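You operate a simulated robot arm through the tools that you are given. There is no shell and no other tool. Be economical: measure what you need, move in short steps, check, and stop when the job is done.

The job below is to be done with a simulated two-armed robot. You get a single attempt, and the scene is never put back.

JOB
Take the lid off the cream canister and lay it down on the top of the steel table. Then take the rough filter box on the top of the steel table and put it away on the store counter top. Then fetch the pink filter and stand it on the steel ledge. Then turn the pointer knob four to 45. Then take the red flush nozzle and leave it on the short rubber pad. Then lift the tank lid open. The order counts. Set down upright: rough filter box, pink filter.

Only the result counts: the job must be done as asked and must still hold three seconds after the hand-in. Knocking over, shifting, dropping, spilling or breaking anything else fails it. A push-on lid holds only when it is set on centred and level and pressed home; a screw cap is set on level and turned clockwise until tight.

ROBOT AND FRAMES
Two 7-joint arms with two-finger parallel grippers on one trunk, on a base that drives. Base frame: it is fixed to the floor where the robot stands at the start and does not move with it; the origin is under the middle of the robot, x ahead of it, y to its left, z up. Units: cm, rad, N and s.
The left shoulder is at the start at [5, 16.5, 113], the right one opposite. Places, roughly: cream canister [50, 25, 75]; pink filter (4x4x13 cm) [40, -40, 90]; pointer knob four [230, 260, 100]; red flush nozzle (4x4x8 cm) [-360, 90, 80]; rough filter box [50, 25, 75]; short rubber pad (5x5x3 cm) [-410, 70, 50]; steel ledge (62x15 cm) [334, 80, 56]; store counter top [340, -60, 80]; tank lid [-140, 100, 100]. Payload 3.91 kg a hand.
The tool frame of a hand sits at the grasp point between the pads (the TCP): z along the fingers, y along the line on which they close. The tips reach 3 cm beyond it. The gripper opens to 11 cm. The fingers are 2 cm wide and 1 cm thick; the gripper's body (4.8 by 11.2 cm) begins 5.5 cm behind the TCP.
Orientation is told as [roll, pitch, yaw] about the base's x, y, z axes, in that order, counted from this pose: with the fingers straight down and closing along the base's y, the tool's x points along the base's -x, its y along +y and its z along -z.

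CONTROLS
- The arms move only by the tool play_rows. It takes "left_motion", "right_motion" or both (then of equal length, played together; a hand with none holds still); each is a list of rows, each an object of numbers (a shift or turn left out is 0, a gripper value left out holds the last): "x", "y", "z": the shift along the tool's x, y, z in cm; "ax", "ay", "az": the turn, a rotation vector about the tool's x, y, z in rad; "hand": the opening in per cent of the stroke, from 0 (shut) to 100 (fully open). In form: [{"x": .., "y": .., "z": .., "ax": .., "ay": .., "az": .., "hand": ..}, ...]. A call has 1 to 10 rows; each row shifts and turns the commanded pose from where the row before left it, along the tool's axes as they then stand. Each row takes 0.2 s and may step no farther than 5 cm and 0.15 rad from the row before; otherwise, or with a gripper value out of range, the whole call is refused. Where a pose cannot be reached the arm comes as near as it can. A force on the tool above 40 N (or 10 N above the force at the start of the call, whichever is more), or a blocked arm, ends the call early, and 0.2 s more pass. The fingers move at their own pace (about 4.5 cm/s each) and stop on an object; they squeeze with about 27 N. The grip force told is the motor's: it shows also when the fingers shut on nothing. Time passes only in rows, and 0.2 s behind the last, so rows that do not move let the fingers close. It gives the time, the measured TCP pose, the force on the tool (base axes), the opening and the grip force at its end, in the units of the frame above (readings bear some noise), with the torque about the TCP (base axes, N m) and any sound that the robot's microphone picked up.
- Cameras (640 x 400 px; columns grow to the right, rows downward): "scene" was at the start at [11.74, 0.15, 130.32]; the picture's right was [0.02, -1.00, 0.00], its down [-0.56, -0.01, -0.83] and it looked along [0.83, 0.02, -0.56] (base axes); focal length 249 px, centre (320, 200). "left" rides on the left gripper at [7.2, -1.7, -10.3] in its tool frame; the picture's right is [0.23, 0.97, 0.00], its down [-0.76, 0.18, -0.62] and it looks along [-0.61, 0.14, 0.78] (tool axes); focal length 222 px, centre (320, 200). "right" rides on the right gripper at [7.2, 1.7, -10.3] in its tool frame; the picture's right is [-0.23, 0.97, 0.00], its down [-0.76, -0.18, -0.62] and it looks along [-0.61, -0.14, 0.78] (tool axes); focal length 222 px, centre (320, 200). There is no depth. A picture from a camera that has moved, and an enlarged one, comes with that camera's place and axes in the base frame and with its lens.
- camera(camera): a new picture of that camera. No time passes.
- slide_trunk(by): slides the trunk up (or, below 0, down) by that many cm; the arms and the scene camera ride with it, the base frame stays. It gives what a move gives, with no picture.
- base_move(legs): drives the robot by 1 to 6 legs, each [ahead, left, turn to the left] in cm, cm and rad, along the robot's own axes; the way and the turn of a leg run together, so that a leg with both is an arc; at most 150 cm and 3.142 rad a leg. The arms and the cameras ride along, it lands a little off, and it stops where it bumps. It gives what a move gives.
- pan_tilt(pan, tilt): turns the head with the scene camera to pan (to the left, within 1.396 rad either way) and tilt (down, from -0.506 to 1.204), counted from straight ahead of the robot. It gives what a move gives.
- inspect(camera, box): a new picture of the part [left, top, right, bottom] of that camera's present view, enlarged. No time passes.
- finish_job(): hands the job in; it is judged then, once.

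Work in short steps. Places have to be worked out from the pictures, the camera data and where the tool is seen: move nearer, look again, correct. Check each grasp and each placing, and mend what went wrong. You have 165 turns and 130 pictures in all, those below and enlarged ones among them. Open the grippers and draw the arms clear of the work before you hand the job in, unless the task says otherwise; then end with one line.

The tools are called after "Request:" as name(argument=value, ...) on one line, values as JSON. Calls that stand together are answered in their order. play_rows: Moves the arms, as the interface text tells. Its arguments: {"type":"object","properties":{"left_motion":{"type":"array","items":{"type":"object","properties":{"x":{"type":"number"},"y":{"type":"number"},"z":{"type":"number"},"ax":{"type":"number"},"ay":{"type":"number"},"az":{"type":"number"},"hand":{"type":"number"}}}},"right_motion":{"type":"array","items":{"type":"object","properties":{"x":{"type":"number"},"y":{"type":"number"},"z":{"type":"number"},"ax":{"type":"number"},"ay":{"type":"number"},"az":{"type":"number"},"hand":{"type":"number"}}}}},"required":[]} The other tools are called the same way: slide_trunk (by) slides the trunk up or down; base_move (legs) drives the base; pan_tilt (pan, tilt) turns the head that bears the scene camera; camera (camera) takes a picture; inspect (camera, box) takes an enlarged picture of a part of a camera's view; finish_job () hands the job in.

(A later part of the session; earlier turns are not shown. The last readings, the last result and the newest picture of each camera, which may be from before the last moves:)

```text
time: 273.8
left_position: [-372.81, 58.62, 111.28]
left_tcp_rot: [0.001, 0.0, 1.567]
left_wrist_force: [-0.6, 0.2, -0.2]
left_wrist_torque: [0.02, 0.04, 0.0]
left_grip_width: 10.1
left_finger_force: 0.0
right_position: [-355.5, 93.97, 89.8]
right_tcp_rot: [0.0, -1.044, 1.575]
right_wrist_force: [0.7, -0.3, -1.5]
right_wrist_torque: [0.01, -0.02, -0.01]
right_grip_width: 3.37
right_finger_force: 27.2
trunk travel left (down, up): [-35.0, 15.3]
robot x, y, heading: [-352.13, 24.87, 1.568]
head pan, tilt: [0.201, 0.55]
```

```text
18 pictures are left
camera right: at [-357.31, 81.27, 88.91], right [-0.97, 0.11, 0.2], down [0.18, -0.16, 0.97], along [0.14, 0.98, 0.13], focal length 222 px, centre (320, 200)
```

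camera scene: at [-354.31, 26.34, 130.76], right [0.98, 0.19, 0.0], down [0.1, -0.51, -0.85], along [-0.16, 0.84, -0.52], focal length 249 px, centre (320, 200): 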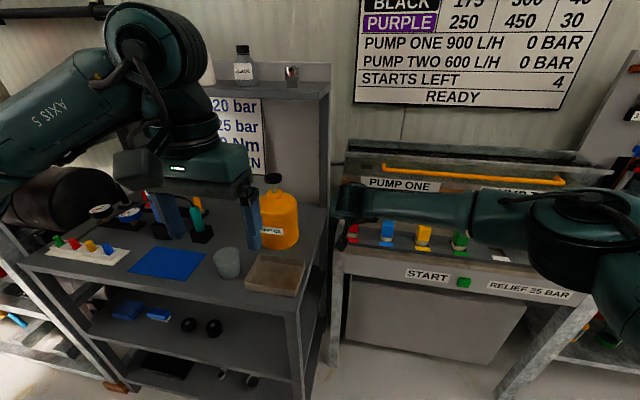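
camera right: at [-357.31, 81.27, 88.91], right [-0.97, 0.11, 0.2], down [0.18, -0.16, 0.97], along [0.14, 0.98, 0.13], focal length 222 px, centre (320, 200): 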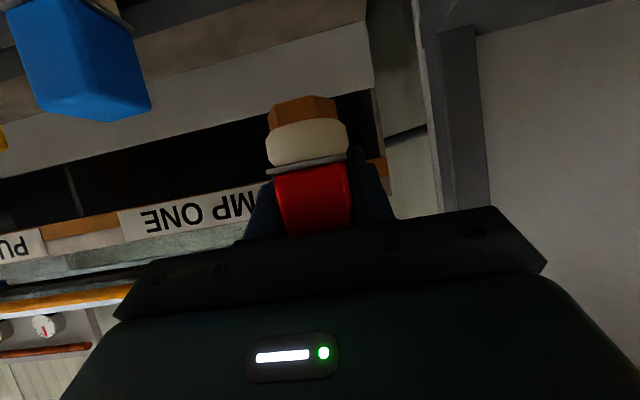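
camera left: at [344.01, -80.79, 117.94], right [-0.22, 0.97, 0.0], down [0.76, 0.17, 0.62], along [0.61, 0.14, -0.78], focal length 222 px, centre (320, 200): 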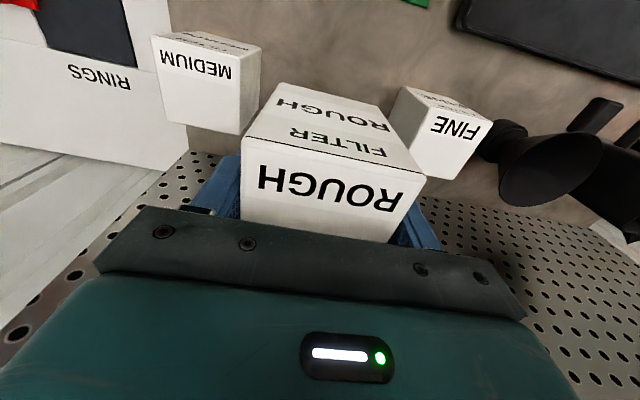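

Lifted; its stub bottom is ~4.7 cm below the TCP. Now back away, draw the hand in, lower the trunk 22 cm and strafe left toward the pad.

Request:
base_move(legs=[[-33, 0, 0]])

Request:
play_rows(right_motion=[{"x": 2, "z": -3.46}, {"x": 2, "z": -3.46}, {"x": 2, "z": -3.46}, {}])

Request:
slide_trunk(by=-22)

```text
time: 276.0
left_position: [-372.8, 24.93, 111.35]
left_tcp_rot: [-0.001, 0.0, 1.563]
left_wrist_force: [-0.1, 0.8, -0.1]
left_wrist_torque: [0.02, 0.0, -0.01]
left_grip_width: 10.12
left_finger_force: 0.1
right_position: [-355.34, 60.23, 89.94]
right_tcp_rot: [0.001, -1.047, 1.569]
right_wrist_force: [0.0, 0.9, -1.8]
right_wrist_torque: [0.06, -0.02, 0.0]
right_grip_width: 3.39
right_finger_force: 26.8
trunk travel left (down, up): [-35.0, 15.3]
robot x, y, heading: [-352.73, -9.22, 1.565]
head pan, tilt: [0.201, 0.55]
```

```text
time: 277.0
left_position: [-372.82, 24.95, 111.29]
left_tcp_rot: [0.0, 0.0, 1.565]
left_wrist_force: [0.0, -0.5, -0.4]
left_wrist_torque: [-0.05, 0.01, -0.01]
left_grip_width: 10.11
left_finger_force: 0.0
right_position: [-355.54, 48.24, 90.07]
right_tcp_rot: [0.002, -1.047, 1.569]
right_wrist_force: [-0.7, -0.7, -1.6]
right_wrist_torque: [0.03, 0.03, 0.0]
right_grip_width: 3.38
right_finger_force: 27.0
trunk travel left (down, up): [-35.0, 15.3]
robot x, y, heading: [-352.78, -8.77, 1.568]
head pan, tilt: [0.201, 0.55]
```

```text
time: 279.3
left_position: [-372.85, 24.96, 89.26]
left_tcp_rot: [0.0, 0.001, 1.565]
left_wrist_force: [-0.2, -0.3, -1.0]
left_wrist_torque: [-0.01, -0.01, -0.02]
left_grip_width: 10.13
left_finger_force: 0.0
right_position: [-355.44, 48.14, 68.11]
right_tcp_rot: [0.0, -1.045, 1.569]
right_wrist_force: [-0.4, -0.7, -1.6]
right_wrist_torque: [0.04, -0.02, 0.0]
right_grip_width: 3.39
right_finger_force: 26.9
trunk travel left (down, up): [-13.0, 37.3]
robot x, y, heading: [-352.71, -9.07, 1.564]
head pan, tilt: [0.201, 0.55]
```

All in place. Strafe left 52 cm and look at the pads.

Request:
base_move(legs=[[0, 52, 0.005]])

Request:
camera(camera="right")

Request:
camera(camera="scene")

```text
time: 282.4
left_position: [-425.41, 24.36, 89.31]
left_tcp_rot: [0.001, 0.001, 1.585]
left_wrist_force: [-0.2, -0.2, -0.8]
left_wrist_torque: [0.0, -0.02, 0.0]
left_grip_width: 10.11
left_finger_force: 0.1
right_position: [-408.45, 48.01, 67.96]
right_tcp_rot: [-0.001, -1.045, 1.591]
right_wrist_force: [-0.4, -0.8, -1.8]
right_wrist_torque: [0.01, -0.04, -0.01]
right_grip_width: 3.39
right_finger_force: 27.1
trunk travel left (down, up): [-13.0, 37.3]
robot x, y, heading: [-404.5, -9.15, 1.579]
head pan, tilt: [0.201, 0.55]
```

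```text
17 pictures are left
camera right: at [-410.06, 35.36, 67.04], right [-0.98, 0.09, 0.2], down [0.18, -0.15, 0.97], along [0.12, 0.98, 0.13], focal length 222 px, centre (320, 200)
```

right: 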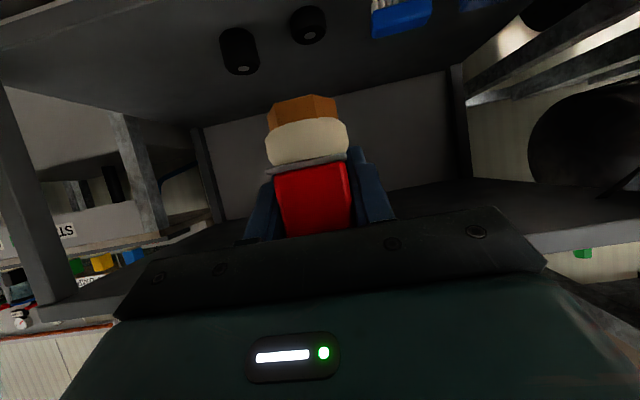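

```text
16 pictures are left
camera scene: at [-406.56, 2.42, 108.76], right [0.98, 0.21, 0.0], down [0.11, -0.51, -0.85], along [-0.18, 0.83, -0.52], focal length 249 px, centre (320, 200)
```

scene: 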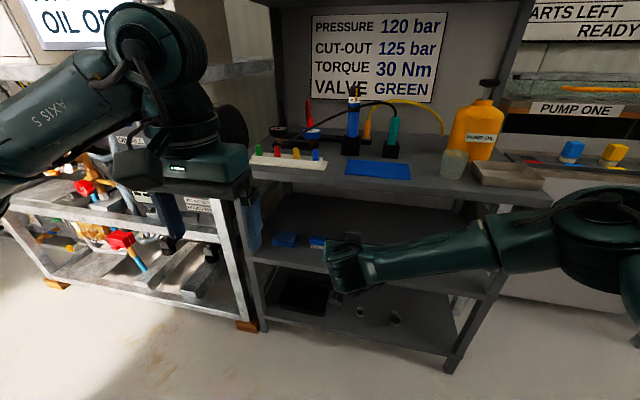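

Short pad's top centre ≈ [−409.3, 68.8, ~49.3]. Lower the hand to z 60, then drive in 20 cm with a small left correction.

Request:
play_rows(right_motion=[{"x": 3.46, "z": 2}, {"x": 3.46, "z": 2}, {}])

Request:
base_move(legs=[[18.5, 0.5, -0.008]])

Request:
camera(camera="right")

```text
time: 283.1
left_position: [-425.44, 24.41, 89.31]
left_tcp_rot: [0.0, 0.001, 1.585]
left_wrist_force: [0.6, -0.4, 0.5]
left_wrist_torque: [-0.03, -0.02, 0.03]
left_grip_width: 10.11
left_finger_force: 0.0
right_position: [-408.4, 48.09, 59.94]
right_tcp_rot: [0.002, -1.047, 1.59]
right_wrist_force: [0.0, -0.2, -1.6]
right_wrist_torque: [0.05, 0.01, 0.01]
right_grip_width: 3.39
right_finger_force: 26.8
trunk travel left (down, up): [-13.0, 37.3]
robot x, y, heading: [-404.64, -9.33, 1.581]
head pan, tilt: [0.201, 0.55]
```

```text
time: 284.7
left_position: [-425.93, 42.53, 89.18]
left_tcp_rot: [0.001, 0.0, 1.581]
left_wrist_force: [0.3, 0.2, 0.4]
left_wrist_torque: [-0.03, 0.01, -0.01]
left_grip_width: 10.11
left_finger_force: 0.0
right_position: [-408.81, 66.19, 59.94]
right_tcp_rot: [0.0, -1.046, 1.585]
right_wrist_force: [-0.1, -0.2, -1.0]
right_wrist_torque: [0.05, -0.01, 0.01]
right_grip_width: 3.38
right_finger_force: 27.5
trunk travel left (down, up): [-13.0, 37.3]
robot x, y, heading: [-405.37, 8.52, 1.582]
head pan, tilt: [0.201, 0.55]
```

```text
15 pictures are left
camera right: at [-410.45, 53.58, 58.96], right [-0.98, 0.1, 0.2], down [0.18, -0.15, 0.97], along [0.13, 0.98, 0.13], focal length 222 px, centre (320, 200)
```

right: 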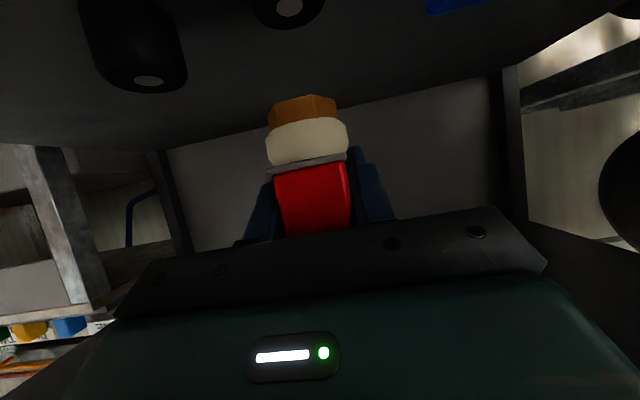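

Pad estimated at [−409.1, 68.5, top ≈49.2]. Move forward 1.8 and down to just above it, then check.

Request:
play_rows(right_motion=[{"x": -0.9, "z": 1.56, "y": 0.15}, {"x": 2.0, "z": 1.15}, {"x": 2.0, "z": 1.15}, {}])

Request:
camera(camera="right")

```text
time: 285.7
left_position: [-426.0, 42.57, 89.34]
left_tcp_rot: [0.0, -0.001, 1.58]
left_wrist_force: [0.4, -0.3, 0.3]
left_wrist_torque: [-0.02, -0.02, -0.01]
left_grip_width: 10.12
left_finger_force: 0.0
right_position: [-409.03, 68.14, 55.33]
right_tcp_rot: [0.0, -1.046, 1.586]
right_wrist_force: [0.8, 0.1, -1.2]
right_wrist_torque: [0.03, 0.01, -0.01]
right_grip_width: 3.35
right_finger_force: 25.8
trunk travel left (down, up): [-13.0, 37.3]
robot x, y, heading: [-405.08, 8.89, 1.58]
head pan, tilt: [0.201, 0.55]
```

```text
14 pictures are left
camera right: at [-410.64, 55.38, 54.32], right [-0.98, 0.1, 0.2], down [0.18, -0.15, 0.97], along [0.13, 0.98, 0.13], focal length 222 px, centre (320, 200)
```

right: 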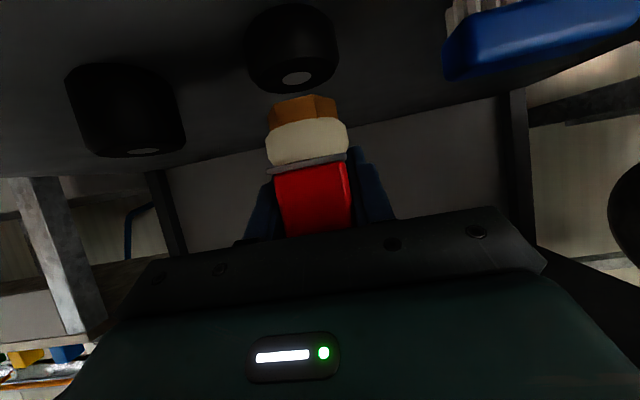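

Aligned (pad x −408.9, nozzle −409.05; y within 0.5). Lower to contact in fine steps.

Request:
play_rows(right_motion=[{"x": 0.69, "z": 0.4}, {"x": 0.35, "z": 0.2}, {"x": 0.26, "z": 0.15}, {}])

```text
time: 286.7
left_position: [-425.99, 42.59, 89.35]
left_tcp_rot: [0.0, 0.0, 1.58]
left_wrist_force: [0.4, -0.8, -0.4]
left_wrist_torque: [0.0, -0.03, 0.0]
left_grip_width: 10.12
left_finger_force: 0.0
right_position: [-409.1, 67.97, 53.8]
right_tcp_rot: [0.0, -1.048, 1.587]
right_wrist_force: [-0.2, 0.8, -1.8]
right_wrist_torque: [0.03, -0.03, -0.01]
right_grip_width: 3.39
right_finger_force: 26.7
trunk travel left (down, up): [-13.0, 37.3]
robot x, y, heading: [-405.23, 8.67, 1.575]
head pan, tilt: [0.201, 0.55]
```

Request:
play_rows(right_motion=[{"x": 0.26, "z": 0.15}, {"x": 0.17, "z": 0.1}, {"x": 0.17, "z": 0.1}, {}])

Request:
camera(camera="right")

```text
time: 287.7
left_position: [-426.06, 42.48, 89.36]
left_tcp_rot: [0.002, -0.002, 1.58]
left_wrist_force: [-0.5, 0.6, 0.3]
left_wrist_torque: [0.03, 0.01, -0.05]
left_grip_width: 10.14
left_finger_force: 0.1
right_position: [-408.94, 68.01, 53.35]
right_tcp_rot: [0.001, -1.05, 1.585]
right_wrist_force: [1.8, -5.2, 15.5]
right_wrist_torque: [-0.42, -0.08, 0.02]
right_grip_width: 3.39
right_finger_force: 26.9
trunk travel left (down, up): [-13.0, 37.3]
robot x, y, heading: [-405.19, 9.1, 1.58]
head pan, tilt: [0.201, 0.55]
```

```text
13 pictures are left
camera right: at [-410.63, 55.37, 52.37], right [-0.98, 0.1, 0.2], down [0.18, -0.16, 0.97], along [0.13, 0.98, 0.14], focal length 222 px, centre (320, 200)
```

right: 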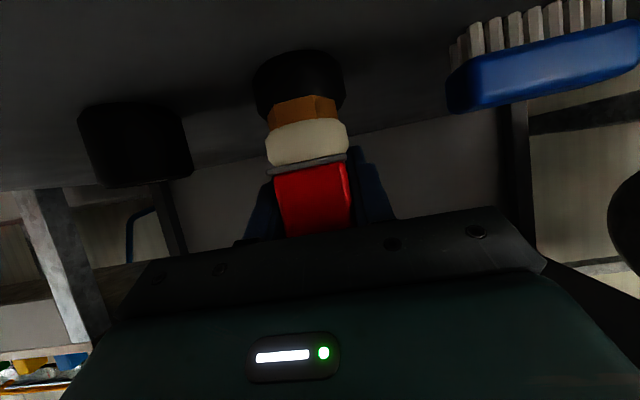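

Nozzle stands centred on the short pad. Ease, open to 60 % and withdraw.

Request:
play_rows(right_motion=[{"x": -0.22, "z": -0.12}, {"hand": 30}, {"hand": 60}, {}, {}, {"z": -2}, {"z": -3}, {"z": -3.5}, {"z": -3.5}, {}])

Request:
camera(camera="right")

```text
time: 289.9
left_position: [-426.04, 42.59, 89.38]
left_tcp_rot: [0.001, 0.001, 1.581]
left_wrist_force: [-0.4, 0.2, 0.3]
left_wrist_torque: [0.01, 0.0, -0.02]
left_grip_width: 10.14
left_finger_force: 0.1
right_position: [-408.89, 57.39, 59.41]
right_tcp_rot: [-0.001, -1.048, 1.588]
right_wrist_force: [-1.3, 0.0, 0.6]
right_wrist_torque: [-0.03, -0.04, 0.02]
right_grip_width: 6.6
right_finger_force: 0.1
trunk travel left (down, up): [-13.0, 37.3]
robot x, y, heading: [-404.94, 9.3, 1.581]
head pan, tilt: [0.201, 0.55]
```

```text
12 pictures are left
camera right: at [-410.49, 44.88, 58.43], right [-0.98, 0.1, 0.2], down [0.18, -0.16, 0.97], along [0.13, 0.98, 0.13], focal length 222 px, centre (320, 200)
```

right: 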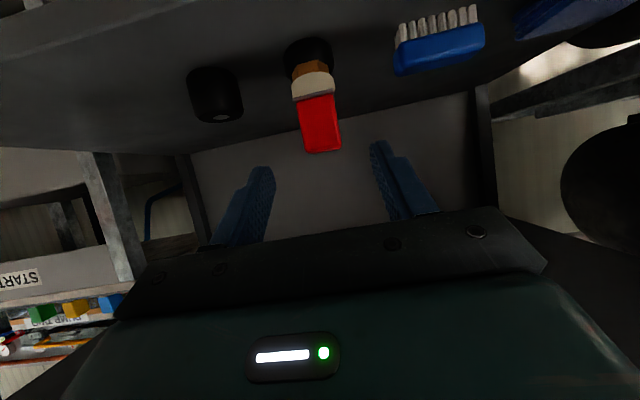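

The nozzle stands on the short pad. Back out, raise the trunk, and strafe east to the tank.

Request:
base_move(legs=[[-11, 0, -0.01]])

Request:
slide_trunk(by=22)

Request:
base_move(legs=[[0, -130, 0], [0, -115, 0]])

Request:
pan_tilt(pan=-0.05, tilt=0.45)

Request:
camera(camera="scene")

```text
time: 291.1
left_position: [-425.65, 31.83, 89.23]
left_tcp_rot: [0.001, 0.0, 1.568]
left_wrist_force: [-0.2, -0.6, 0.2]
left_wrist_torque: [0.01, 0.02, 0.0]
left_grip_width: 10.1
left_finger_force: 0.1
right_position: [-408.36, 46.61, 59.33]
right_tcp_rot: [0.0, -1.045, 1.576]
right_wrist_force: [0.4, -0.2, 0.5]
right_wrist_torque: [-0.03, -0.01, 0.02]
right_grip_width: 6.62
right_finger_force: 0.1
trunk travel left (down, up): [-13.0, 37.3]
robot x, y, heading: [-405.49, -2.13, 1.564]
head pan, tilt: [0.201, 0.55]
```

```text
time: 293.4
left_position: [-425.43, 31.83, 111.27]
left_tcp_rot: [-0.003, 0.001, 1.57]
left_wrist_force: [-0.2, 0.2, 0.2]
left_wrist_torque: [0.03, -0.01, 0.05]
left_grip_width: 10.13
left_finger_force: 0.0
right_position: [-408.3, 46.64, 81.37]
right_tcp_rot: [0.001, -1.045, 1.576]
right_wrist_force: [0.2, -0.7, 1.0]
right_wrist_torque: [-0.01, 0.0, 0.03]
right_grip_width: 6.61
right_finger_force: 0.1
trunk travel left (down, up): [-35.0, 15.3]
robot x, y, heading: [-405.2, -2.26, 1.566]
head pan, tilt: [0.201, 0.55]
```

```text
time: 305.4
left_position: [-178.36, 29.13, 111.24]
left_tcp_rot: [0.0, 0.002, 1.535]
left_wrist_force: [-0.1, 0.5, 0.0]
left_wrist_torque: [0.01, 0.01, 0.01]
left_grip_width: 10.15
left_finger_force: 0.0
right_position: [-160.5, 43.26, 81.35]
right_tcp_rot: [0.0, -1.045, 1.542]
right_wrist_force: [0.3, -0.5, 0.1]
right_wrist_torque: [0.02, -0.01, 0.02]
right_grip_width: 6.6
right_finger_force: 0.0
trunk travel left (down, up): [-35.0, 15.3]
robot x, y, heading: [-158.96, -5.42, 1.537]
head pan, tilt: [0.201, 0.55]
```

```text
time: 306.2
left_position: [-178.33, 29.18, 111.27]
left_tcp_rot: [0.0, 0.0, 1.536]
left_wrist_force: [-0.2, -0.7, 0.3]
left_wrist_torque: [-0.02, -0.01, -0.01]
left_grip_width: 10.14
left_finger_force: 0.0
right_position: [-160.55, 43.19, 81.33]
right_tcp_rot: [-0.001, -1.047, 1.543]
right_wrist_force: [0.3, -0.3, -0.1]
right_wrist_torque: [0.0, 0.01, 0.02]
right_grip_width: 6.59
right_finger_force: 0.1
trunk travel left (down, up): [-35.0, 15.3]
robot x, y, heading: [-159.01, -5.4, 1.531]
head pan, tilt: [-0.051, 0.45]
```

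```text
11 pictures are left
camera scene: at [-158.27, 6.51, 131.66], right [1.0, -0.08, 0.0], down [-0.04, -0.43, -0.9], along [0.08, 0.9, -0.44], focal length 249 px, centre (320, 200)
```

scene: 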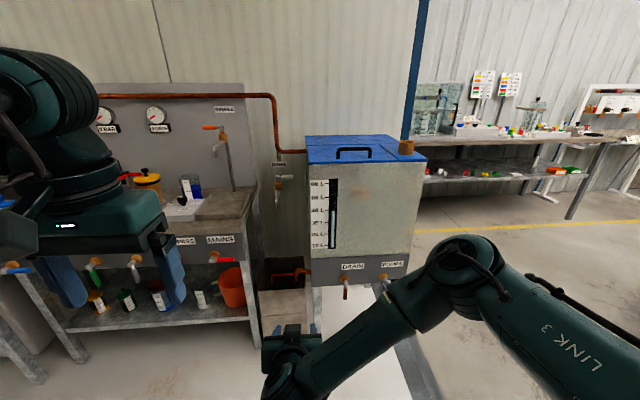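

Zoom on the lid, its handle and the brown item.

Request:
inspect(camera="scene", box=[295, 115, 435, 205])

```text
4.44 times, centred on (365, 160) of scene
camera zoom: at [-158.27, 6.51, 131.66], right [1.0, -0.08, 0.0], down [-0.04, -0.43, -0.9], along [0.08, 0.9, -0.44], focal length 1107 px, centre (120, 378)
```

zoom: 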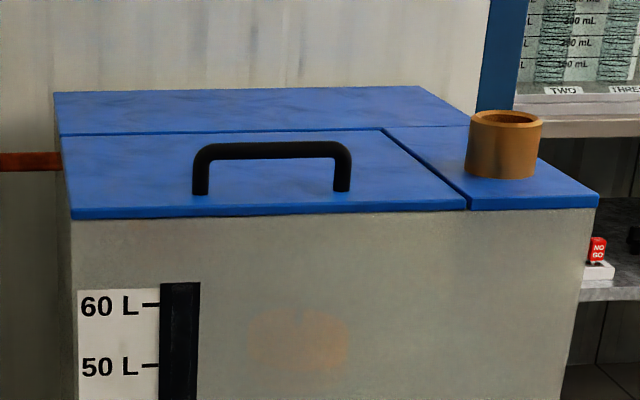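

The lid is the front-left blue panel (hinge y≈119, front edge y≈91); handle bar ≈[−137.8, 95.5, ~107.3], 12 cm long; the pot stands on a fixed part. I raise the right hand and orient it horizontal with vertical closing to cage the handle.

Request:
play_rows(right_motion=[{"x": -4.75, "z": -0.43}, {"x": -4.75, "z": -0.43}, {"x": -4.75, "z": -0.43}, {"x": -4.75, "z": -0.43}, {"x": -4.75, "z": -0.43}, {"x": -4.75, "z": -0.43}, {"ay": -0.131}, {"ay": -0.131}, {"ay": -0.131}, {"ay": -0.131}])

Request:
play_rows(right_motion=[{"az": 0.15}, {"az": 0.15}, {"az": 0.15}, {"az": 0.15}, {"az": 0.15}, {"az": 0.15}, {"az": 0.15}, {"az": 0.15}, {"az": 0.15}, {"az": 0.15}])

Request:
base_move(legs=[[22, -12, 0.035]])

Request:
play_rows(right_motion=[{"az": 0.07, "hand": 36}, {}, {}])

Request:
camera(camera="right")

```text
time: 308.4
left_position: [-178.39, 28.98, 111.4]
left_tcp_rot: [-0.004, -0.001, 1.536]
left_wrist_force: [-0.5, -0.7, -0.7]
left_wrist_torque: [0.01, -0.02, -0.03]
left_grip_width: 10.12
left_finger_force: 0.2
right_position: [-160.35, 55.28, 107.43]
right_tcp_rot: [3.077, -1.568, -1.534]
right_wrist_force: [0.0, 0.1, 0.2]
right_wrist_torque: [-0.02, -0.02, -0.01]
right_grip_width: 6.6
right_finger_force: 0.1
trunk travel left (down, up): [-35.0, 15.3]
robot x, y, heading: [-159.61, -5.52, 1.536]
head pan, tilt: [-0.051, 0.45]
```

```text
time: 310.6
left_position: [-178.3, 28.97, 111.26]
left_tcp_rot: [-0.002, 0.001, 1.535]
left_wrist_force: [0.1, 0.1, 0.7]
left_wrist_torque: [-0.02, -0.01, -0.02]
left_grip_width: 10.12
left_finger_force: 0.1
right_position: [-160.34, 55.23, 107.38]
right_tcp_rot: [1.571, -0.069, -0.027]
right_wrist_force: [-0.1, 0.0, 0.3]
right_wrist_torque: [0.0, 0.01, 0.02]
right_grip_width: 6.61
right_finger_force: 0.1
trunk travel left (down, up): [-35.0, 15.3]
robot x, y, heading: [-159.19, -5.85, 1.534]
head pan, tilt: [-0.051, 0.45]
```

```text
time: 312.4
left_position: [-167.21, 50.0, 111.38]
left_tcp_rot: [-0.001, -0.001, 1.572]
left_wrist_force: [-0.2, 0.0, 0.6]
left_wrist_torque: [-0.02, 0.01, -0.01]
left_grip_width: 10.1
left_finger_force: 0.2
right_position: [-150.13, 76.97, 107.39]
right_tcp_rot: [1.571, -0.072, 0.008]
right_wrist_force: [-0.2, 0.2, 0.0]
right_wrist_torque: [0.04, 0.03, 0.01]
right_grip_width: 6.61
right_finger_force: 0.0
trunk travel left (down, up): [-35.0, 15.3]
robot x, y, heading: [-146.59, 16.12, 1.57]
head pan, tilt: [-0.051, 0.45]
```

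```text
time: 313.2
left_position: [-167.17, 49.87, 111.37]
left_tcp_rot: [-0.001, 0.0, 1.573]
left_wrist_force: [0.4, 0.9, 0.4]
left_wrist_torque: [-0.01, 0.0, -0.02]
left_grip_width: 10.12
left_finger_force: 0.0
right_position: [-150.09, 76.86, 107.34]
right_tcp_rot: [1.572, -0.001, 0.007]
right_wrist_force: [-0.5, 0.1, 0.8]
right_wrist_torque: [0.0, -0.01, -0.05]
right_grip_width: 3.97
right_finger_force: 0.1
trunk travel left (down, up): [-35.0, 15.3]
robot x, y, heading: [-146.91, 15.84, 1.573]
head pan, tilt: [-0.051, 0.45]
```

```text
9 pictures are left
camera right: at [-157.35, 66.48, 109.17], right [0.23, 0.0, 0.97], down [0.77, -0.62, -0.18], along [0.6, 0.79, -0.14], focal length 222 px, centre (320, 200)
```

right: 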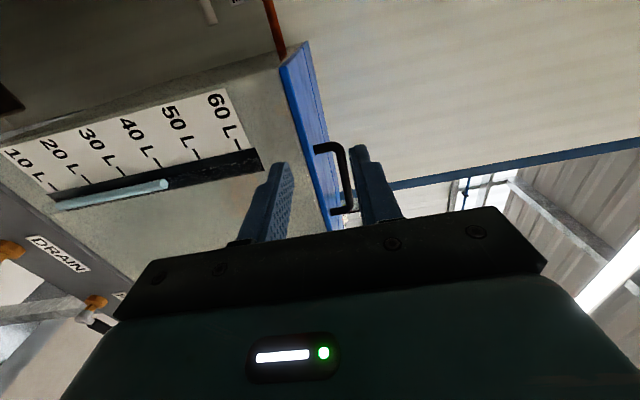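

Bar centre ≈ [−138, 95.5, 108.8], lid top ≈105.7. Narrow the fingers to 3 cm, align at z 108.8 and x −138, drive 12 cm nearer.

Request:
play_rows(right_motion=[{"x": -4.1, "y": 0.5, "hand": 27}, {"x": -4.0, "y": 0.5}, {"x": -4.0, "y": 0.45}, {}])

Request:
base_move(legs=[[12, 0, 0]])

Request:
camera(camera="right")

```text
time: 314.2
left_position: [-167.33, 50.05, 111.39]
left_tcp_rot: [-0.001, 0.001, 1.573]
left_wrist_force: [0.7, 0.5, 0.1]
left_wrist_torque: [0.01, 0.01, 0.01]
left_grip_width: 10.12
left_finger_force: 0.1
right_position: [-137.82, 76.94, 109.01]
right_tcp_rot: [1.568, -0.002, 0.001]
right_wrist_force: [0.3, 1.0, -0.9]
right_wrist_torque: [0.04, 0.0, 0.01]
right_grip_width: 2.97
right_finger_force: 0.0
trunk travel left (down, up): [-35.0, 15.3]
robot x, y, heading: [-147.01, 16.21, 1.575]
head pan, tilt: [-0.051, 0.45]
```

```text
time: 315.5
left_position: [-167.27, 62.32, 111.36]
left_tcp_rot: [-0.002, 0.001, 1.572]
left_wrist_force: [-0.4, -0.1, 0.0]
left_wrist_torque: [-0.03, 0.01, 0.0]
left_grip_width: 10.14
left_finger_force: 0.1
right_position: [-138.09, 89.08, 108.92]
right_tcp_rot: [1.568, -0.002, 0.005]
right_wrist_force: [0.6, 0.3, -0.9]
right_wrist_torque: [0.01, 0.0, 0.03]
right_grip_width: 2.97
right_finger_force: 0.0
trunk travel left (down, up): [-35.0, 15.3]
robot x, y, heading: [-146.85, 28.49, 1.576]
head pan, tilt: [-0.051, 0.45]
```

```text
8 pictures are left
camera right: at [-145.42, 78.75, 110.69], right [0.23, 0.01, 0.97], down [0.76, -0.62, -0.17], along [0.6, 0.78, -0.14], focal length 222 px, centre (320, 200)
```

right: 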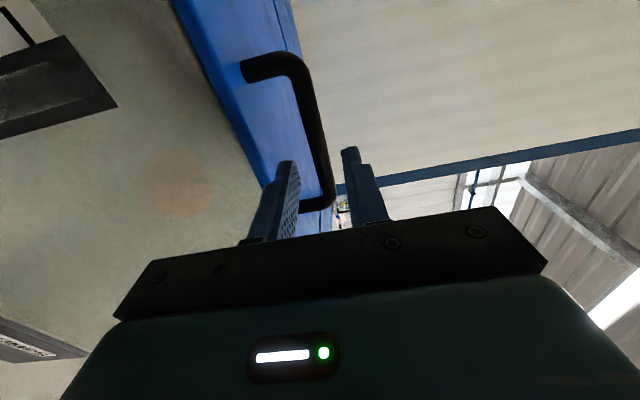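

Bar (z≈108.5) lies between the fingers. Advance 6.2 cm to cage it, then lift a little to take the weight.

Request:
play_rows(right_motion=[{"z": 2.5, "y": -0.2}, {"z": 2.2}, {"z": 1.6}, {}])

Request:
camera(camera="right")

```text
time: 316.5
left_position: [-167.19, 62.07, 111.29]
left_tcp_rot: [-0.002, -0.001, 1.574]
left_wrist_force: [-0.3, 0.4, 0.1]
left_wrist_torque: [0.02, -0.03, -0.03]
left_grip_width: 10.1
left_finger_force: 0.0
right_position: [-138.58, 95.36, 108.85]
right_tcp_rot: [1.562, -0.002, -0.001]
right_wrist_force: [-0.6, 0.1, -0.8]
right_wrist_torque: [0.01, 0.01, 0.01]
right_grip_width: 2.99
right_finger_force: 0.1
right hand out of reach, approached as far as the arm can: row 2
trunk travel left (down, up): [-35.0, 15.3]
robot x, y, heading: [-146.4, 28.43, 1.573]
head pan, tilt: [-0.051, 0.45]
```

```text
7 pictures are left
camera right: at [-145.92, 84.93, 110.77], right [0.23, 0.01, 0.97], down [0.76, -0.63, -0.17], along [0.61, 0.78, -0.15], focal length 222 px, centre (320, 200)
```

right: 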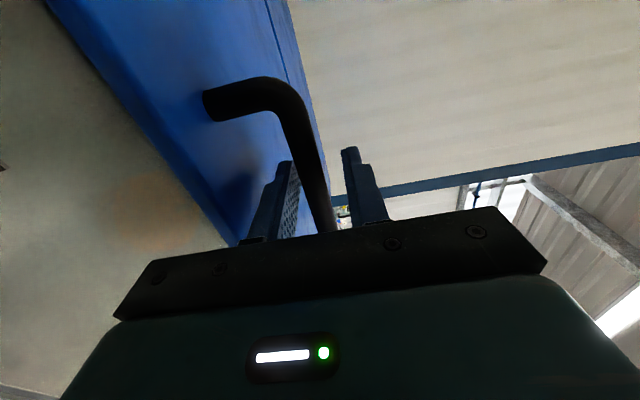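

Bar is caged, but the arm is near full reach. I retreat 9.5 cm, drive the base 9 cm nearer so the cage ends at the bar again.

Request:
play_rows(right_motion=[{"z": -3.5}, {"z": -3}, {"z": -3}, {}])

Request:
base_move(legs=[[9.5, 0, 0]])

```text
time: 317.5
left_position: [-167.2, 62.07, 111.3]
left_tcp_rot: [-0.001, 0.001, 1.573]
left_wrist_force: [0.1, 0.1, -0.4]
left_wrist_torque: [0.0, -0.01, 0.01]
left_grip_width: 10.15
left_finger_force: 0.1
right_position: [-138.31, 85.77, 108.88]
right_tcp_rot: [1.567, 0.0, 0.005]
right_wrist_force: [-0.1, 0.3, -0.3]
right_wrist_torque: [-0.01, 0.01, 0.01]
right_grip_width: 2.97
right_finger_force: 0.0
trunk travel left (down, up): [-35.0, 15.3]
robot x, y, heading: [-146.55, 28.5, 1.575]
head pan, tilt: [-0.051, 0.45]
```

```text
time: 318.6
left_position: [-167.21, 71.51, 111.31]
left_tcp_rot: [-0.001, 0.0, 1.573]
left_wrist_force: [0.3, 0.2, -1.0]
left_wrist_torque: [-0.02, 0.04, 0.0]
left_grip_width: 10.12
left_finger_force: 0.1
right_position: [-138.26, 95.31, 108.82]
right_tcp_rot: [1.566, -0.001, 0.002]
right_wrist_force: [-0.4, 1.1, -0.6]
right_wrist_torque: [0.0, 0.0, 0.03]
right_grip_width: 2.95
right_finger_force: 0.1
trunk travel left (down, up): [-35.0, 15.3]
robot x, y, heading: [-146.6, 37.88, 1.571]
head pan, tilt: [-0.051, 0.45]
```

Back in position with the base nearer. Lift along the lid's arc: each row moves 2.05 cm up in the tool frame with a 5° pitch; first 20°.

Request:
play_rows(right_motion=[{"y": 2.05, "z": 0.26, "ax": 0.087}, {"y": 2.05, "z": 0.26, "ax": 0.087}, {"y": 2.05, "z": 0.26, "ax": 0.087}, {"y": 2.05, "z": 0.26, "ax": 0.087}, {}])

Request:
camera(camera="scene")

```text
time: 319.8
left_position: [-167.32, 71.4, 111.28]
left_tcp_rot: [-0.002, -0.001, 1.571]
left_wrist_force: [0.7, -0.3, -0.3]
left_wrist_torque: [0.02, 0.01, 0.03]
left_grip_width: 10.11
left_finger_force: 0.1
right_position: [-138.46, 97.22, 116.71]
right_tcp_rot: [1.218, 0.001, 0.004]
right_wrist_force: [0.2, -2.2, -3.0]
right_wrist_torque: [-0.06, 0.04, -0.03]
right_grip_width: 3.1
right_finger_force: 1.9
trunk travel left (down, up): [-35.0, 15.3]
robot x, y, heading: [-146.92, 37.62, 1.572]
head pan, tilt: [-0.051, 0.45]
```

```text
6 pictures are left
camera scene: at [-146.39, 49.75, 131.66], right [1.0, -0.05, 0.0], down [-0.02, -0.43, -0.9], along [0.04, 0.9, -0.44], focal length 249 px, centre (320, 200)
```

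scene: 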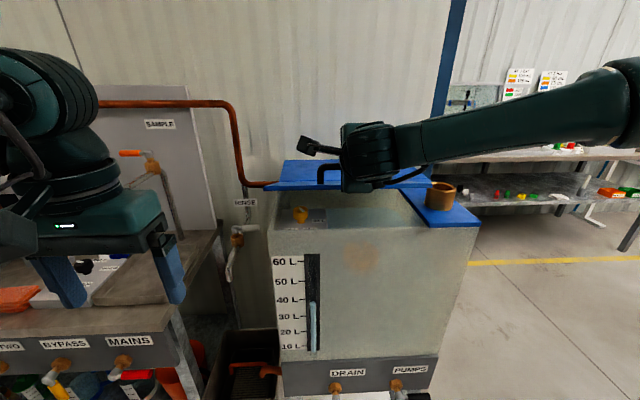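

The lid is lifting cleanly (inside visible). I creep the base 4 cm nearer (bar slides toward the palm), re-centre, then continue lifting to ~45°.

Request:
base_move(legs=[[4, 0, 0]])

Request:
play_rows(right_motion=[{"z": -2}, {"z": -1.8}, {"y": 2.05, "z": 0.26, "ax": 0.087}, {"y": 2.05, "z": 0.26, "ax": 0.087}, {"y": 2.05, "z": 0.26, "ax": 0.087}, {"y": 2.05, "z": 0.26, "ax": 0.087}, {"y": 2.05, "z": 0.26, "ax": 0.087}, {}])

```text
time: 320.8
left_position: [-167.28, 74.99, 111.35]
left_tcp_rot: [-0.001, 0.0, 1.574]
left_wrist_force: [0.1, -0.1, 0.2]
left_wrist_torque: [0.02, 0.0, -0.01]
left_grip_width: 10.11
left_finger_force: 0.0
right_position: [-138.49, 100.54, 116.68]
right_tcp_rot: [1.214, -0.004, 0.004]
right_wrist_force: [1.3, -0.9, -2.5]
right_wrist_torque: [0.02, 0.05, 0.04]
right_grip_width: 3.09
right_finger_force: 1.2
trunk travel left (down, up): [-35.0, 15.3]
robot x, y, heading: [-146.94, 41.02, 1.573]
head pan, tilt: [-0.051, 0.45]
stopped in leg 1: the force on the tool passed its limit (the readings are from after the stop); the commanded pose is now the measured one
```

```text
time: 322.6
left_position: [-167.28, 75.0, 111.32]
left_tcp_rot: [-0.004, 0.001, 1.574]
left_wrist_force: [-0.5, -0.5, -0.1]
left_wrist_torque: [0.03, 0.01, -0.01]
left_grip_width: 10.11
left_finger_force: 0.0
right_position: [-138.62, 103.02, 126.06]
right_tcp_rot: [0.781, -0.003, 0.003]
right_wrist_force: [0.0, -2.7, 0.0]
right_wrist_torque: [-0.09, 0.04, -0.02]
right_grip_width: 3.09
right_finger_force: 0.8
trunk travel left (down, up): [-35.0, 15.3]
robot x, y, heading: [-146.83, 40.93, 1.573]
head pan, tilt: [-0.051, 0.45]
```

Forces small, ~45° now. Continue four more arc rows.

Request:
play_rows(right_motion=[{"y": 2.05, "z": 0.26, "ax": 0.087}, {"y": 2.05, "z": 0.26, "ax": 0.087}, {"y": 2.05, "z": 0.26, "ax": 0.087}, {"y": 2.05, "z": 0.26, "ax": 0.087}, {}])

Request:
camera(camera="scene")

```text
time: 323.8
left_position: [-167.28, 74.93, 111.26]
left_tcp_rot: [-0.001, 0.0, 1.572]
left_wrist_force: [-0.1, 0.7, 0.5]
left_wrist_torque: [-0.03, -0.01, 0.02]
left_grip_width: 10.12
left_finger_force: 0.1
right_position: [-136.53, 105.25, 126.6]
right_tcp_rot: [0.43, -0.005, 0.003]
right_wrist_force: [0.3, -1.7, -1.3]
right_wrist_torque: [-0.02, 0.01, -0.01]
right_grip_width: 3.09
right_finger_force: 1.0
right hand out of reach, approached as far as the arm can: row 3, 4
trunk travel left (down, up): [-35.0, 15.3]
robot x, y, heading: [-146.54, 41.09, 1.57]
head pan, tilt: [-0.051, 0.45]
```

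```text
5 pictures are left
camera scene: at [-146.38, 53.22, 131.66], right [1.0, -0.05, 0.0], down [-0.02, -0.43, -0.9], along [0.04, 0.9, -0.43], focal length 249 px, centre (320, 200)
```

scene: 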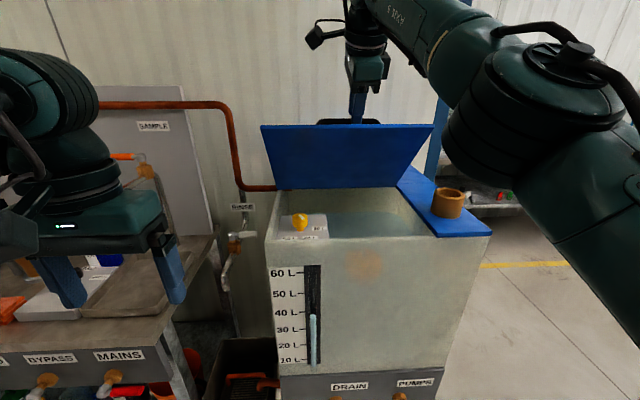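

Lid is ~57° open; the hand now points mostly down, so driving forward will push it on. I tuck the left hand back and creep the base ahead.

Request:
play_rows(left_motion=[{"x": 4}, {"x": 4}, {"x": 3}])

Request:
base_move(legs=[[5, 0, 0], [4, 0, 0]])

```text
time: 324.6
left_position: [-167.13, 63.94, 111.45]
left_tcp_rot: [-0.002, 0.002, 1.572]
left_wrist_force: [-0.4, 0.7, -0.1]
left_wrist_torque: [0.0, -0.05, 0.0]
left_grip_width: 10.12
left_finger_force: 0.2
right_position: [-136.69, 105.37, 126.67]
right_tcp_rot: [0.432, -0.004, 0.001]
right_wrist_force: [-0.1, -3.0, 0.0]
right_wrist_torque: [-0.07, -0.01, -0.02]
right_grip_width: 3.08
right_finger_force: 1.4
trunk travel left (down, up): [-35.0, 15.3]
robot x, y, heading: [-147.06, 41.08, 1.572]
head pan, tilt: [-0.051, 0.45]
```

```text
time: 325.9
left_position: [-167.14, 73.04, 111.28]
left_tcp_rot: [-0.001, 0.003, 1.573]
left_wrist_force: [-0.4, 0.5, -0.3]
left_wrist_torque: [-0.02, -0.03, -0.05]
left_grip_width: 10.13
left_finger_force: 0.0
right_position: [-136.77, 114.4, 126.71]
right_tcp_rot: [0.432, -0.002, 0.003]
right_wrist_force: [0.2, -2.1, 1.2]
right_wrist_torque: [-0.08, -0.02, 0.02]
right_grip_width: 3.02
right_finger_force: 0.4
trunk travel left (down, up): [-35.0, 15.3]
robot x, y, heading: [-146.9, 50.34, 1.57]
head pan, tilt: [-0.051, 0.45]
```

Lid at ~74°. Continue 5 cm with the base.

Request:
base_move(legs=[[5, 0, 0]])

Request:
camera(camera="scene")

```text
time: 326.9
left_position: [-167.08, 77.83, 111.35]
left_tcp_rot: [-0.002, 0.002, 1.572]
left_wrist_force: [0.2, 0.4, 0.0]
left_wrist_torque: [0.01, 0.01, -0.03]
left_grip_width: 10.11
left_finger_force: 0.0
right_position: [-136.62, 119.2, 126.53]
right_tcp_rot: [0.431, -0.004, 0.003]
right_wrist_force: [-0.2, -1.7, -9.6]
right_wrist_torque: [-0.22, 0.09, -0.16]
right_grip_width: 3.24
right_finger_force: 2.5
trunk travel left (down, up): [-35.0, 15.3]
robot x, y, heading: [-147.23, 54.87, 1.579]
head pan, tilt: [-0.051, 0.45]
```

```text
4 pictures are left
camera scene: at [-146.43, 67.12, 131.64], right [1.0, -0.05, 0.0], down [-0.02, -0.44, -0.9], along [0.04, 0.9, -0.44], focal length 249 px, centre (320, 200)
```

scene: 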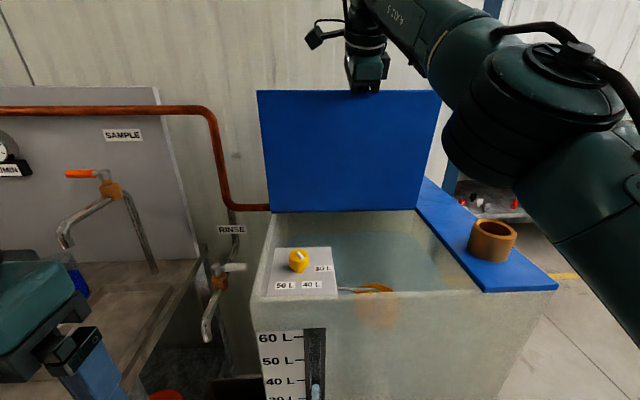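

Lid is ~82°. Push further back with the arm.

Request:
play_rows(right_motion=[{"y": 1.8, "z": 0.85}, {"y": 1.8, "z": 0.85}, {"y": 1.8, "z": 0.85}, {}])

```text
time: 327.7
left_position: [-167.26, 77.63, 111.47]
left_tcp_rot: [-0.003, -0.001, 1.572]
left_wrist_force: [0.0, 1.1, -0.6]
left_wrist_torque: [-0.01, -0.02, 0.03]
left_grip_width: 10.09
left_finger_force: 0.0
right_position: [-136.75, 119.19, 126.48]
right_tcp_rot: [0.438, 0.001, 0.008]
right_wrist_force: [-5.0, -10.1, 18.8]
right_wrist_torque: [-2.55, -0.03, -0.92]
right_grip_width: 3.04
right_finger_force: 0.7
right hand out of reach, approached as far as the arm can: row 1, 2, 3
trunk travel left (down, up): [-35.0, 15.3]
robot x, y, heading: [-146.76, 54.64, 1.577]
head pan, tilt: [-0.051, 0.45]
stopped in row 4 (right hand): the force on the tool passed its limit (the readings are from after the stop); the commanded pose is now the measured one
```

Raise the hand 1.5 cm to relieve, then creep the base another 3 cm.

Request:
play_rows(right_motion=[{"z": -0.8, "y": 0.3}, {"z": -0.8, "y": 0.3}, {}])

Request:
base_move(legs=[[3, 0, 0]])

```text
time: 328.5
left_position: [-167.24, 77.78, 111.35]
left_tcp_rot: [-0.003, 0.002, 1.572]
left_wrist_force: [0.9, -0.6, -0.5]
left_wrist_torque: [0.0, -0.04, 0.01]
left_grip_width: 10.12
left_finger_force: 0.2
right_position: [-136.48, 118.99, 127.17]
right_tcp_rot: [0.431, -0.002, 0.007]
right_wrist_force: [-4.8, -3.1, -20.3]
right_wrist_torque: [-0.19, 0.14, -0.49]
right_grip_width: 3.53
right_finger_force: 6.2
right hand out of reach, approached as far as the arm can: row 1
trunk travel left (down, up): [-35.0, 15.3]
robot x, y, heading: [-146.76, 55.27, 1.573]
head pan, tilt: [-0.051, 0.45]
```

```text
time: 329.5
left_position: [-167.22, 80.57, 111.4]
left_tcp_rot: [-0.003, -0.002, 1.571]
left_wrist_force: [0.6, -1.0, 0.0]
left_wrist_torque: [-0.01, 0.0, 0.0]
left_grip_width: 10.13
left_finger_force: 0.1
right_position: [-136.38, 120.51, 126.96]
right_tcp_rot: [0.379, 0.0, 0.0]
right_wrist_force: [1.3, -14.5, -4.3]
right_wrist_torque: [-2.63, 0.11, -0.38]
right_grip_width: 3.68
right_finger_force: 6.3
trunk travel left (down, up): [-35.0, 15.3]
robot x, y, heading: [-147.05, 57.69, 1.574]
head pan, tilt: [-0.051, 0.45]
stopped in leg 1: the force on the tool passed its limit (the readings are from after the stop); the commanded pose is now the measured one
```

Resistance rises (−14.5 N). I look at the lid's actual angle.

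Request:
camera(camera="right")

```text
3 pictures are left
camera right: at [-143.71, 118.3, 137.39], right [0.23, 0.9, 0.36], down [0.76, -0.4, 0.51], along [0.61, 0.16, -0.78], focal length 222 px, centre (320, 200)
```

right: 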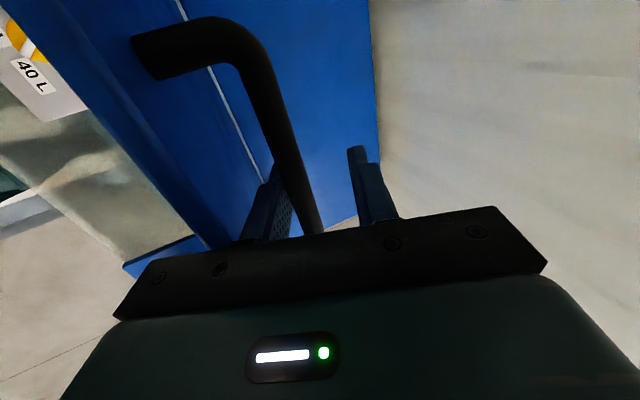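

The gripper's palm is against the lid's top edge (lid ≈87°), so I'll use the left hand to push from the inner face. First bring the left hand up and across to x≈−152.

Request:
play_rows(left_motion=[{"z": -4}, {"z": -4}, {"z": -4.5, "hand": 0}, {"y": -3.8}, {"y": -3.8}, {"y": -3.8}, {"y": -3.8}, {"x": -4}, {"x": -4}, {"x": -4}])

Request:
play_rows(left_motion=[{"x": -4.5}, {"x": -4.5}, {"x": -4}, {"x": -3}, {"x": -2}, {"x": -1.5}, {}])

```text
time: 330.8
left_position: [-158.72, 81.09, 123.92]
left_tcp_rot: [0.006, 0.006, 1.571]
left_wrist_force: [-0.8, 1.8, -3.1]
left_wrist_torque: [0.08, -0.16, -0.12]
left_grip_width: 1.96
left_finger_force: 0.1
right_position: [-136.5, 120.53, 127.0]
right_tcp_rot: [0.375, 0.002, 0.0]
right_wrist_force: [1.4, -10.5, -1.0]
right_wrist_torque: [-2.36, 0.23, 0.09]
right_grip_width: 3.5
right_finger_force: 5.2
trunk travel left (down, up): [-35.0, 15.3]
robot x, y, heading: [-146.94, 57.81, 1.57]
head pan, tilt: [-0.051, 0.45]
stopped in row 6 (left hand): the force on the tool passed its limit (the readings are from after the stop); the commanded pose is now the measured one
```

```text
time: 332.4
left_position: [-158.58, 101.03, 123.69]
left_tcp_rot: [0.006, 0.005, 1.572]
left_wrist_force: [-0.7, -0.1, -1.6]
left_wrist_torque: [0.01, -0.03, 0.02]
left_grip_width: 0.01
left_finger_force: 26.8
right_position: [-136.53, 120.63, 126.99]
right_tcp_rot: [0.377, -0.001, 0.001]
right_wrist_force: [0.8, -12.5, -2.7]
right_wrist_torque: [-2.48, 0.7, -0.39]
right_grip_width: 3.57
right_finger_force: 6.3
trunk travel left (down, up): [-35.0, 15.3]
robot x, y, heading: [-146.8, 57.62, 1.572]
head pan, tilt: [-0.051, 0.45]
```

Left hand stands at [−158.6, 101]. Shift it to x≈−152 in small steps, then forward to the lid.

Request:
play_rows(left_motion=[{"y": -2}, {"y": -2}, {"y": -2}, {"y": -1}, {"x": -3}, {"x": -3}, {"x": -2}, {"x": -2}, {"x": -1.5}, {}])

```text
time: 334.3
left_position: [-151.55, 110.77, 123.82]
left_tcp_rot: [0.013, 0.022, 1.566]
left_wrist_force: [-4.4, -23.6, -5.9]
left_wrist_torque: [1.11, -0.37, 0.54]
left_grip_width: 0.0
left_finger_force: 27.2
right_position: [-136.37, 120.48, 126.71]
right_tcp_rot: [0.362, -0.001, 0.0]
right_wrist_force: [-0.3, 7.1, 10.0]
right_wrist_torque: [-4.61, -0.19, -0.04]
right_grip_width: 2.51
right_finger_force: 0.1
trunk travel left (down, up): [-35.0, 15.3]
robot x, y, heading: [-147.07, 57.55, 1.573]
head pan, tilt: [-0.051, 0.45]
stopped in row 9 (left hand): the force on the tool passed its limit (the readings are from after the stop); the commanded pose is now the measured one
```

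Left hand now supports the lid's inner face. Raise the trunk 8 cm to slip the right fingers off the bar while the left stays behind the lid.

Request:
slide_trunk(by=8)

Request:
camera(camera="scene")

```text
time: 334.8
left_position: [-151.5, 111.14, 125.26]
left_tcp_rot: [0.007, 0.014, 1.568]
left_wrist_force: [-0.4, -0.6, -0.3]
left_wrist_torque: [0.04, -0.01, -0.01]
left_grip_width: 0.0
left_finger_force: 26.8
right_position: [-136.29, 120.66, 127.2]
right_tcp_rot: [0.341, -0.004, 0.0]
right_wrist_force: [1.8, -5.1, -15.0]
right_wrist_torque: [-0.07, 0.08, -0.13]
right_grip_width: 3.4
right_finger_force: 4.7
trunk travel left (down, up): [-36.6, 13.7]
robot x, y, heading: [-146.88, 57.73, 1.575]
head pan, tilt: [-0.051, 0.45]
stopped: the force on the tool passed its limit (the readings are from after the stop); the commanded pose is now the measured one
```

```text
2 pictures are left
camera scene: at [-146.42, 69.92, 133.25], right [1.0, -0.05, 0.0], down [-0.02, -0.43, -0.9], along [0.04, 0.9, -0.43], focal length 249 px, centre (320, 200)
```

scene: 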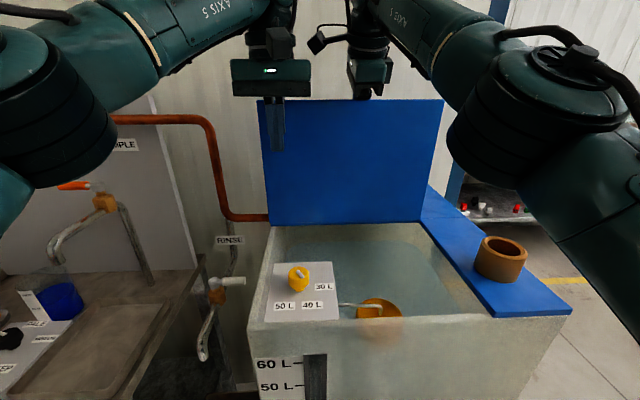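

The right fingers bind when moved vertically. I open them slightly and withdraw along their own axis.

Request:
play_rows(right_motion=[{"hand": 36}, {"z": -1}, {"z": -1.5}, {"z": -1.5}, {"z": -1.5}, {"z": -1.5}, {}])

```text
time: 336.4
left_position: [-151.54, 111.16, 125.22]
left_tcp_rot: [0.006, 0.015, 1.569]
left_wrist_force: [-1.2, 0.8, -0.3]
left_wrist_torque: [-0.02, -0.06, 0.03]
left_grip_width: 0.0
left_finger_force: 27.4
right_position: [-136.02, 116.72, 133.33]
right_tcp_rot: [0.349, -0.002, 0.001]
right_wrist_force: [0.2, -0.6, -0.1]
right_wrist_torque: [0.02, 0.0, 0.03]
right_grip_width: 3.97
right_finger_force: 0.1
right hand out of reach, approached as far as the arm can: row 3, 4, 5, 6
trunk travel left (down, up): [-36.6, 13.7]
robot x, y, heading: [-146.86, 58.08, 1.572]
head pan, tilt: [-0.051, 0.45]
```

Right hand is free of the bar (no load). Raise the trunk 6 cm, then push the lid back with the left fingers.

Request:
slide_trunk(by=5)

Request:
play_rows(left_motion=[{"x": -2}, {"x": -2}, {"x": -2}, {"x": -2}, {}])

```text
time: 337.3
left_position: [-151.49, 111.2, 130.18]
left_tcp_rot: [0.007, 0.014, 1.569]
left_wrist_force: [-0.7, 0.6, 0.3]
left_wrist_torque: [-0.02, -0.02, 0.01]
left_grip_width: 0.0
left_finger_force: 27.2
right_position: [-136.01, 116.8, 138.39]
right_tcp_rot: [0.35, -0.001, 0.0]
right_wrist_force: [0.3, 0.5, 0.0]
right_wrist_torque: [0.0, 0.01, 0.01]
right_grip_width: 3.97
right_finger_force: 0.1
trunk travel left (down, up): [-41.6, 8.7]
robot x, y, heading: [-146.79, 57.66, 1.574]
head pan, tilt: [-0.051, 0.45]
```

```text
time: 338.5
left_position: [-151.45, 112.24, 130.18]
left_tcp_rot: [0.006, 0.012, 1.57]
left_wrist_force: [-0.3, 0.0, 0.5]
left_wrist_torque: [0.0, 0.04, 0.01]
left_grip_width: 0.0
left_finger_force: 27.3
left hand out of reach, approached as far as the arm can: row 1, 2, 3, 4
right_position: [-135.99, 116.67, 138.33]
right_tcp_rot: [0.349, -0.003, 0.0]
right_wrist_force: [-0.7, 0.4, -0.1]
right_wrist_torque: [0.0, 0.02, 0.04]
right_grip_width: 3.96
right_finger_force: 0.0
trunk travel left (down, up): [-41.6, 8.7]
robot x, y, heading: [-147.01, 57.65, 1.575]
head pan, tilt: [-0.051, 0.45]
```

Neither hand bears load now, so the lid holds by itself. Check its angle.

Request:
camera(camera="scene")

```text
1 pictures are left
camera scene: at [-146.46, 69.95, 138.22], right [1.0, -0.05, 0.0], down [-0.02, -0.43, -0.9], along [0.04, 0.9, -0.44], focal length 249 px, centre (320, 200)
```

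scene: 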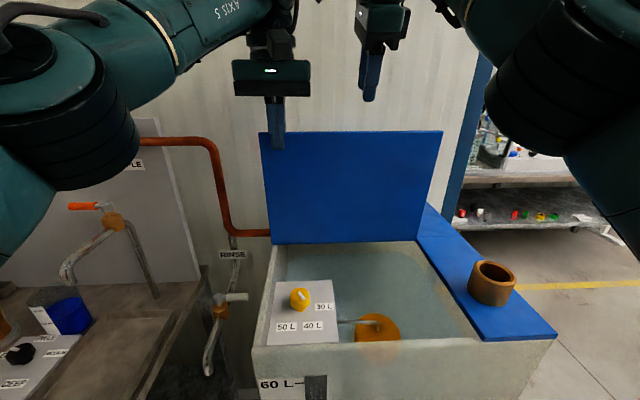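

The lid stands essentially vertical by itself. For margin, I nudge it with the left fingers by creeping the base 4 cm.

Request:
base_move(legs=[[4, 0, 0]])

```text
time: 339.2
left_position: [-151.44, 112.29, 130.28]
left_tcp_rot: [0.008, 0.012, 1.566]
left_wrist_force: [-0.6, 0.3, -0.1]
left_wrist_torque: [0.02, -0.02, 0.0]
left_grip_width: 0.0
left_finger_force: 26.9
right_position: [-135.84, 116.79, 138.27]
right_tcp_rot: [0.349, -0.003, 0.0]
right_wrist_force: [-0.2, 0.1, 0.0]
right_wrist_torque: [0.03, -0.02, -0.03]
right_grip_width: 3.98
right_finger_force: 0.1
trunk travel left (down, up): [-41.6, 8.7]
robot x, y, heading: [-147.09, 57.95, 1.577]
head pan, tilt: [-0.051, 0.45]
stopped in leg 1: the robot was blocked; the commanded pose is now the measured one
```

Base touches the tank, so I lower the left hand 8 cm (better reach) and push forward with the arm.

Request:
play_rows(left_motion=[{"z": 3}, {"z": 3}, {"z": 2.5}, {"x": -1.5}, {"x": -1.5}, {"x": -1.5}, {"x": -1.5}, {"x": -1.5}, {}])

```text
time: 340.0
left_position: [-151.48, 112.2, 124.33]
left_tcp_rot: [-0.003, -0.009, 1.567]
left_wrist_force: [0.1, -2.1, 14.9]
left_wrist_torque: [0.39, 0.57, 0.09]
left_grip_width: 0.0
left_finger_force: 26.5
right_position: [-135.85, 116.77, 138.28]
right_tcp_rot: [0.349, -0.003, 0.001]
right_wrist_force: [0.0, 0.6, -0.2]
right_wrist_torque: [-0.04, 0.0, 0.03]
right_grip_width: 3.96
right_finger_force: 0.1
trunk travel left (down, up): [-41.6, 8.7]
robot x, y, heading: [-146.58, 57.98, 1.574]
head pan, tilt: [-0.051, 0.45]
stopped in row 3 (left hand): the force on the tool passed its limit (the readings are from after the stop); the commanded pose is now the measured one
```

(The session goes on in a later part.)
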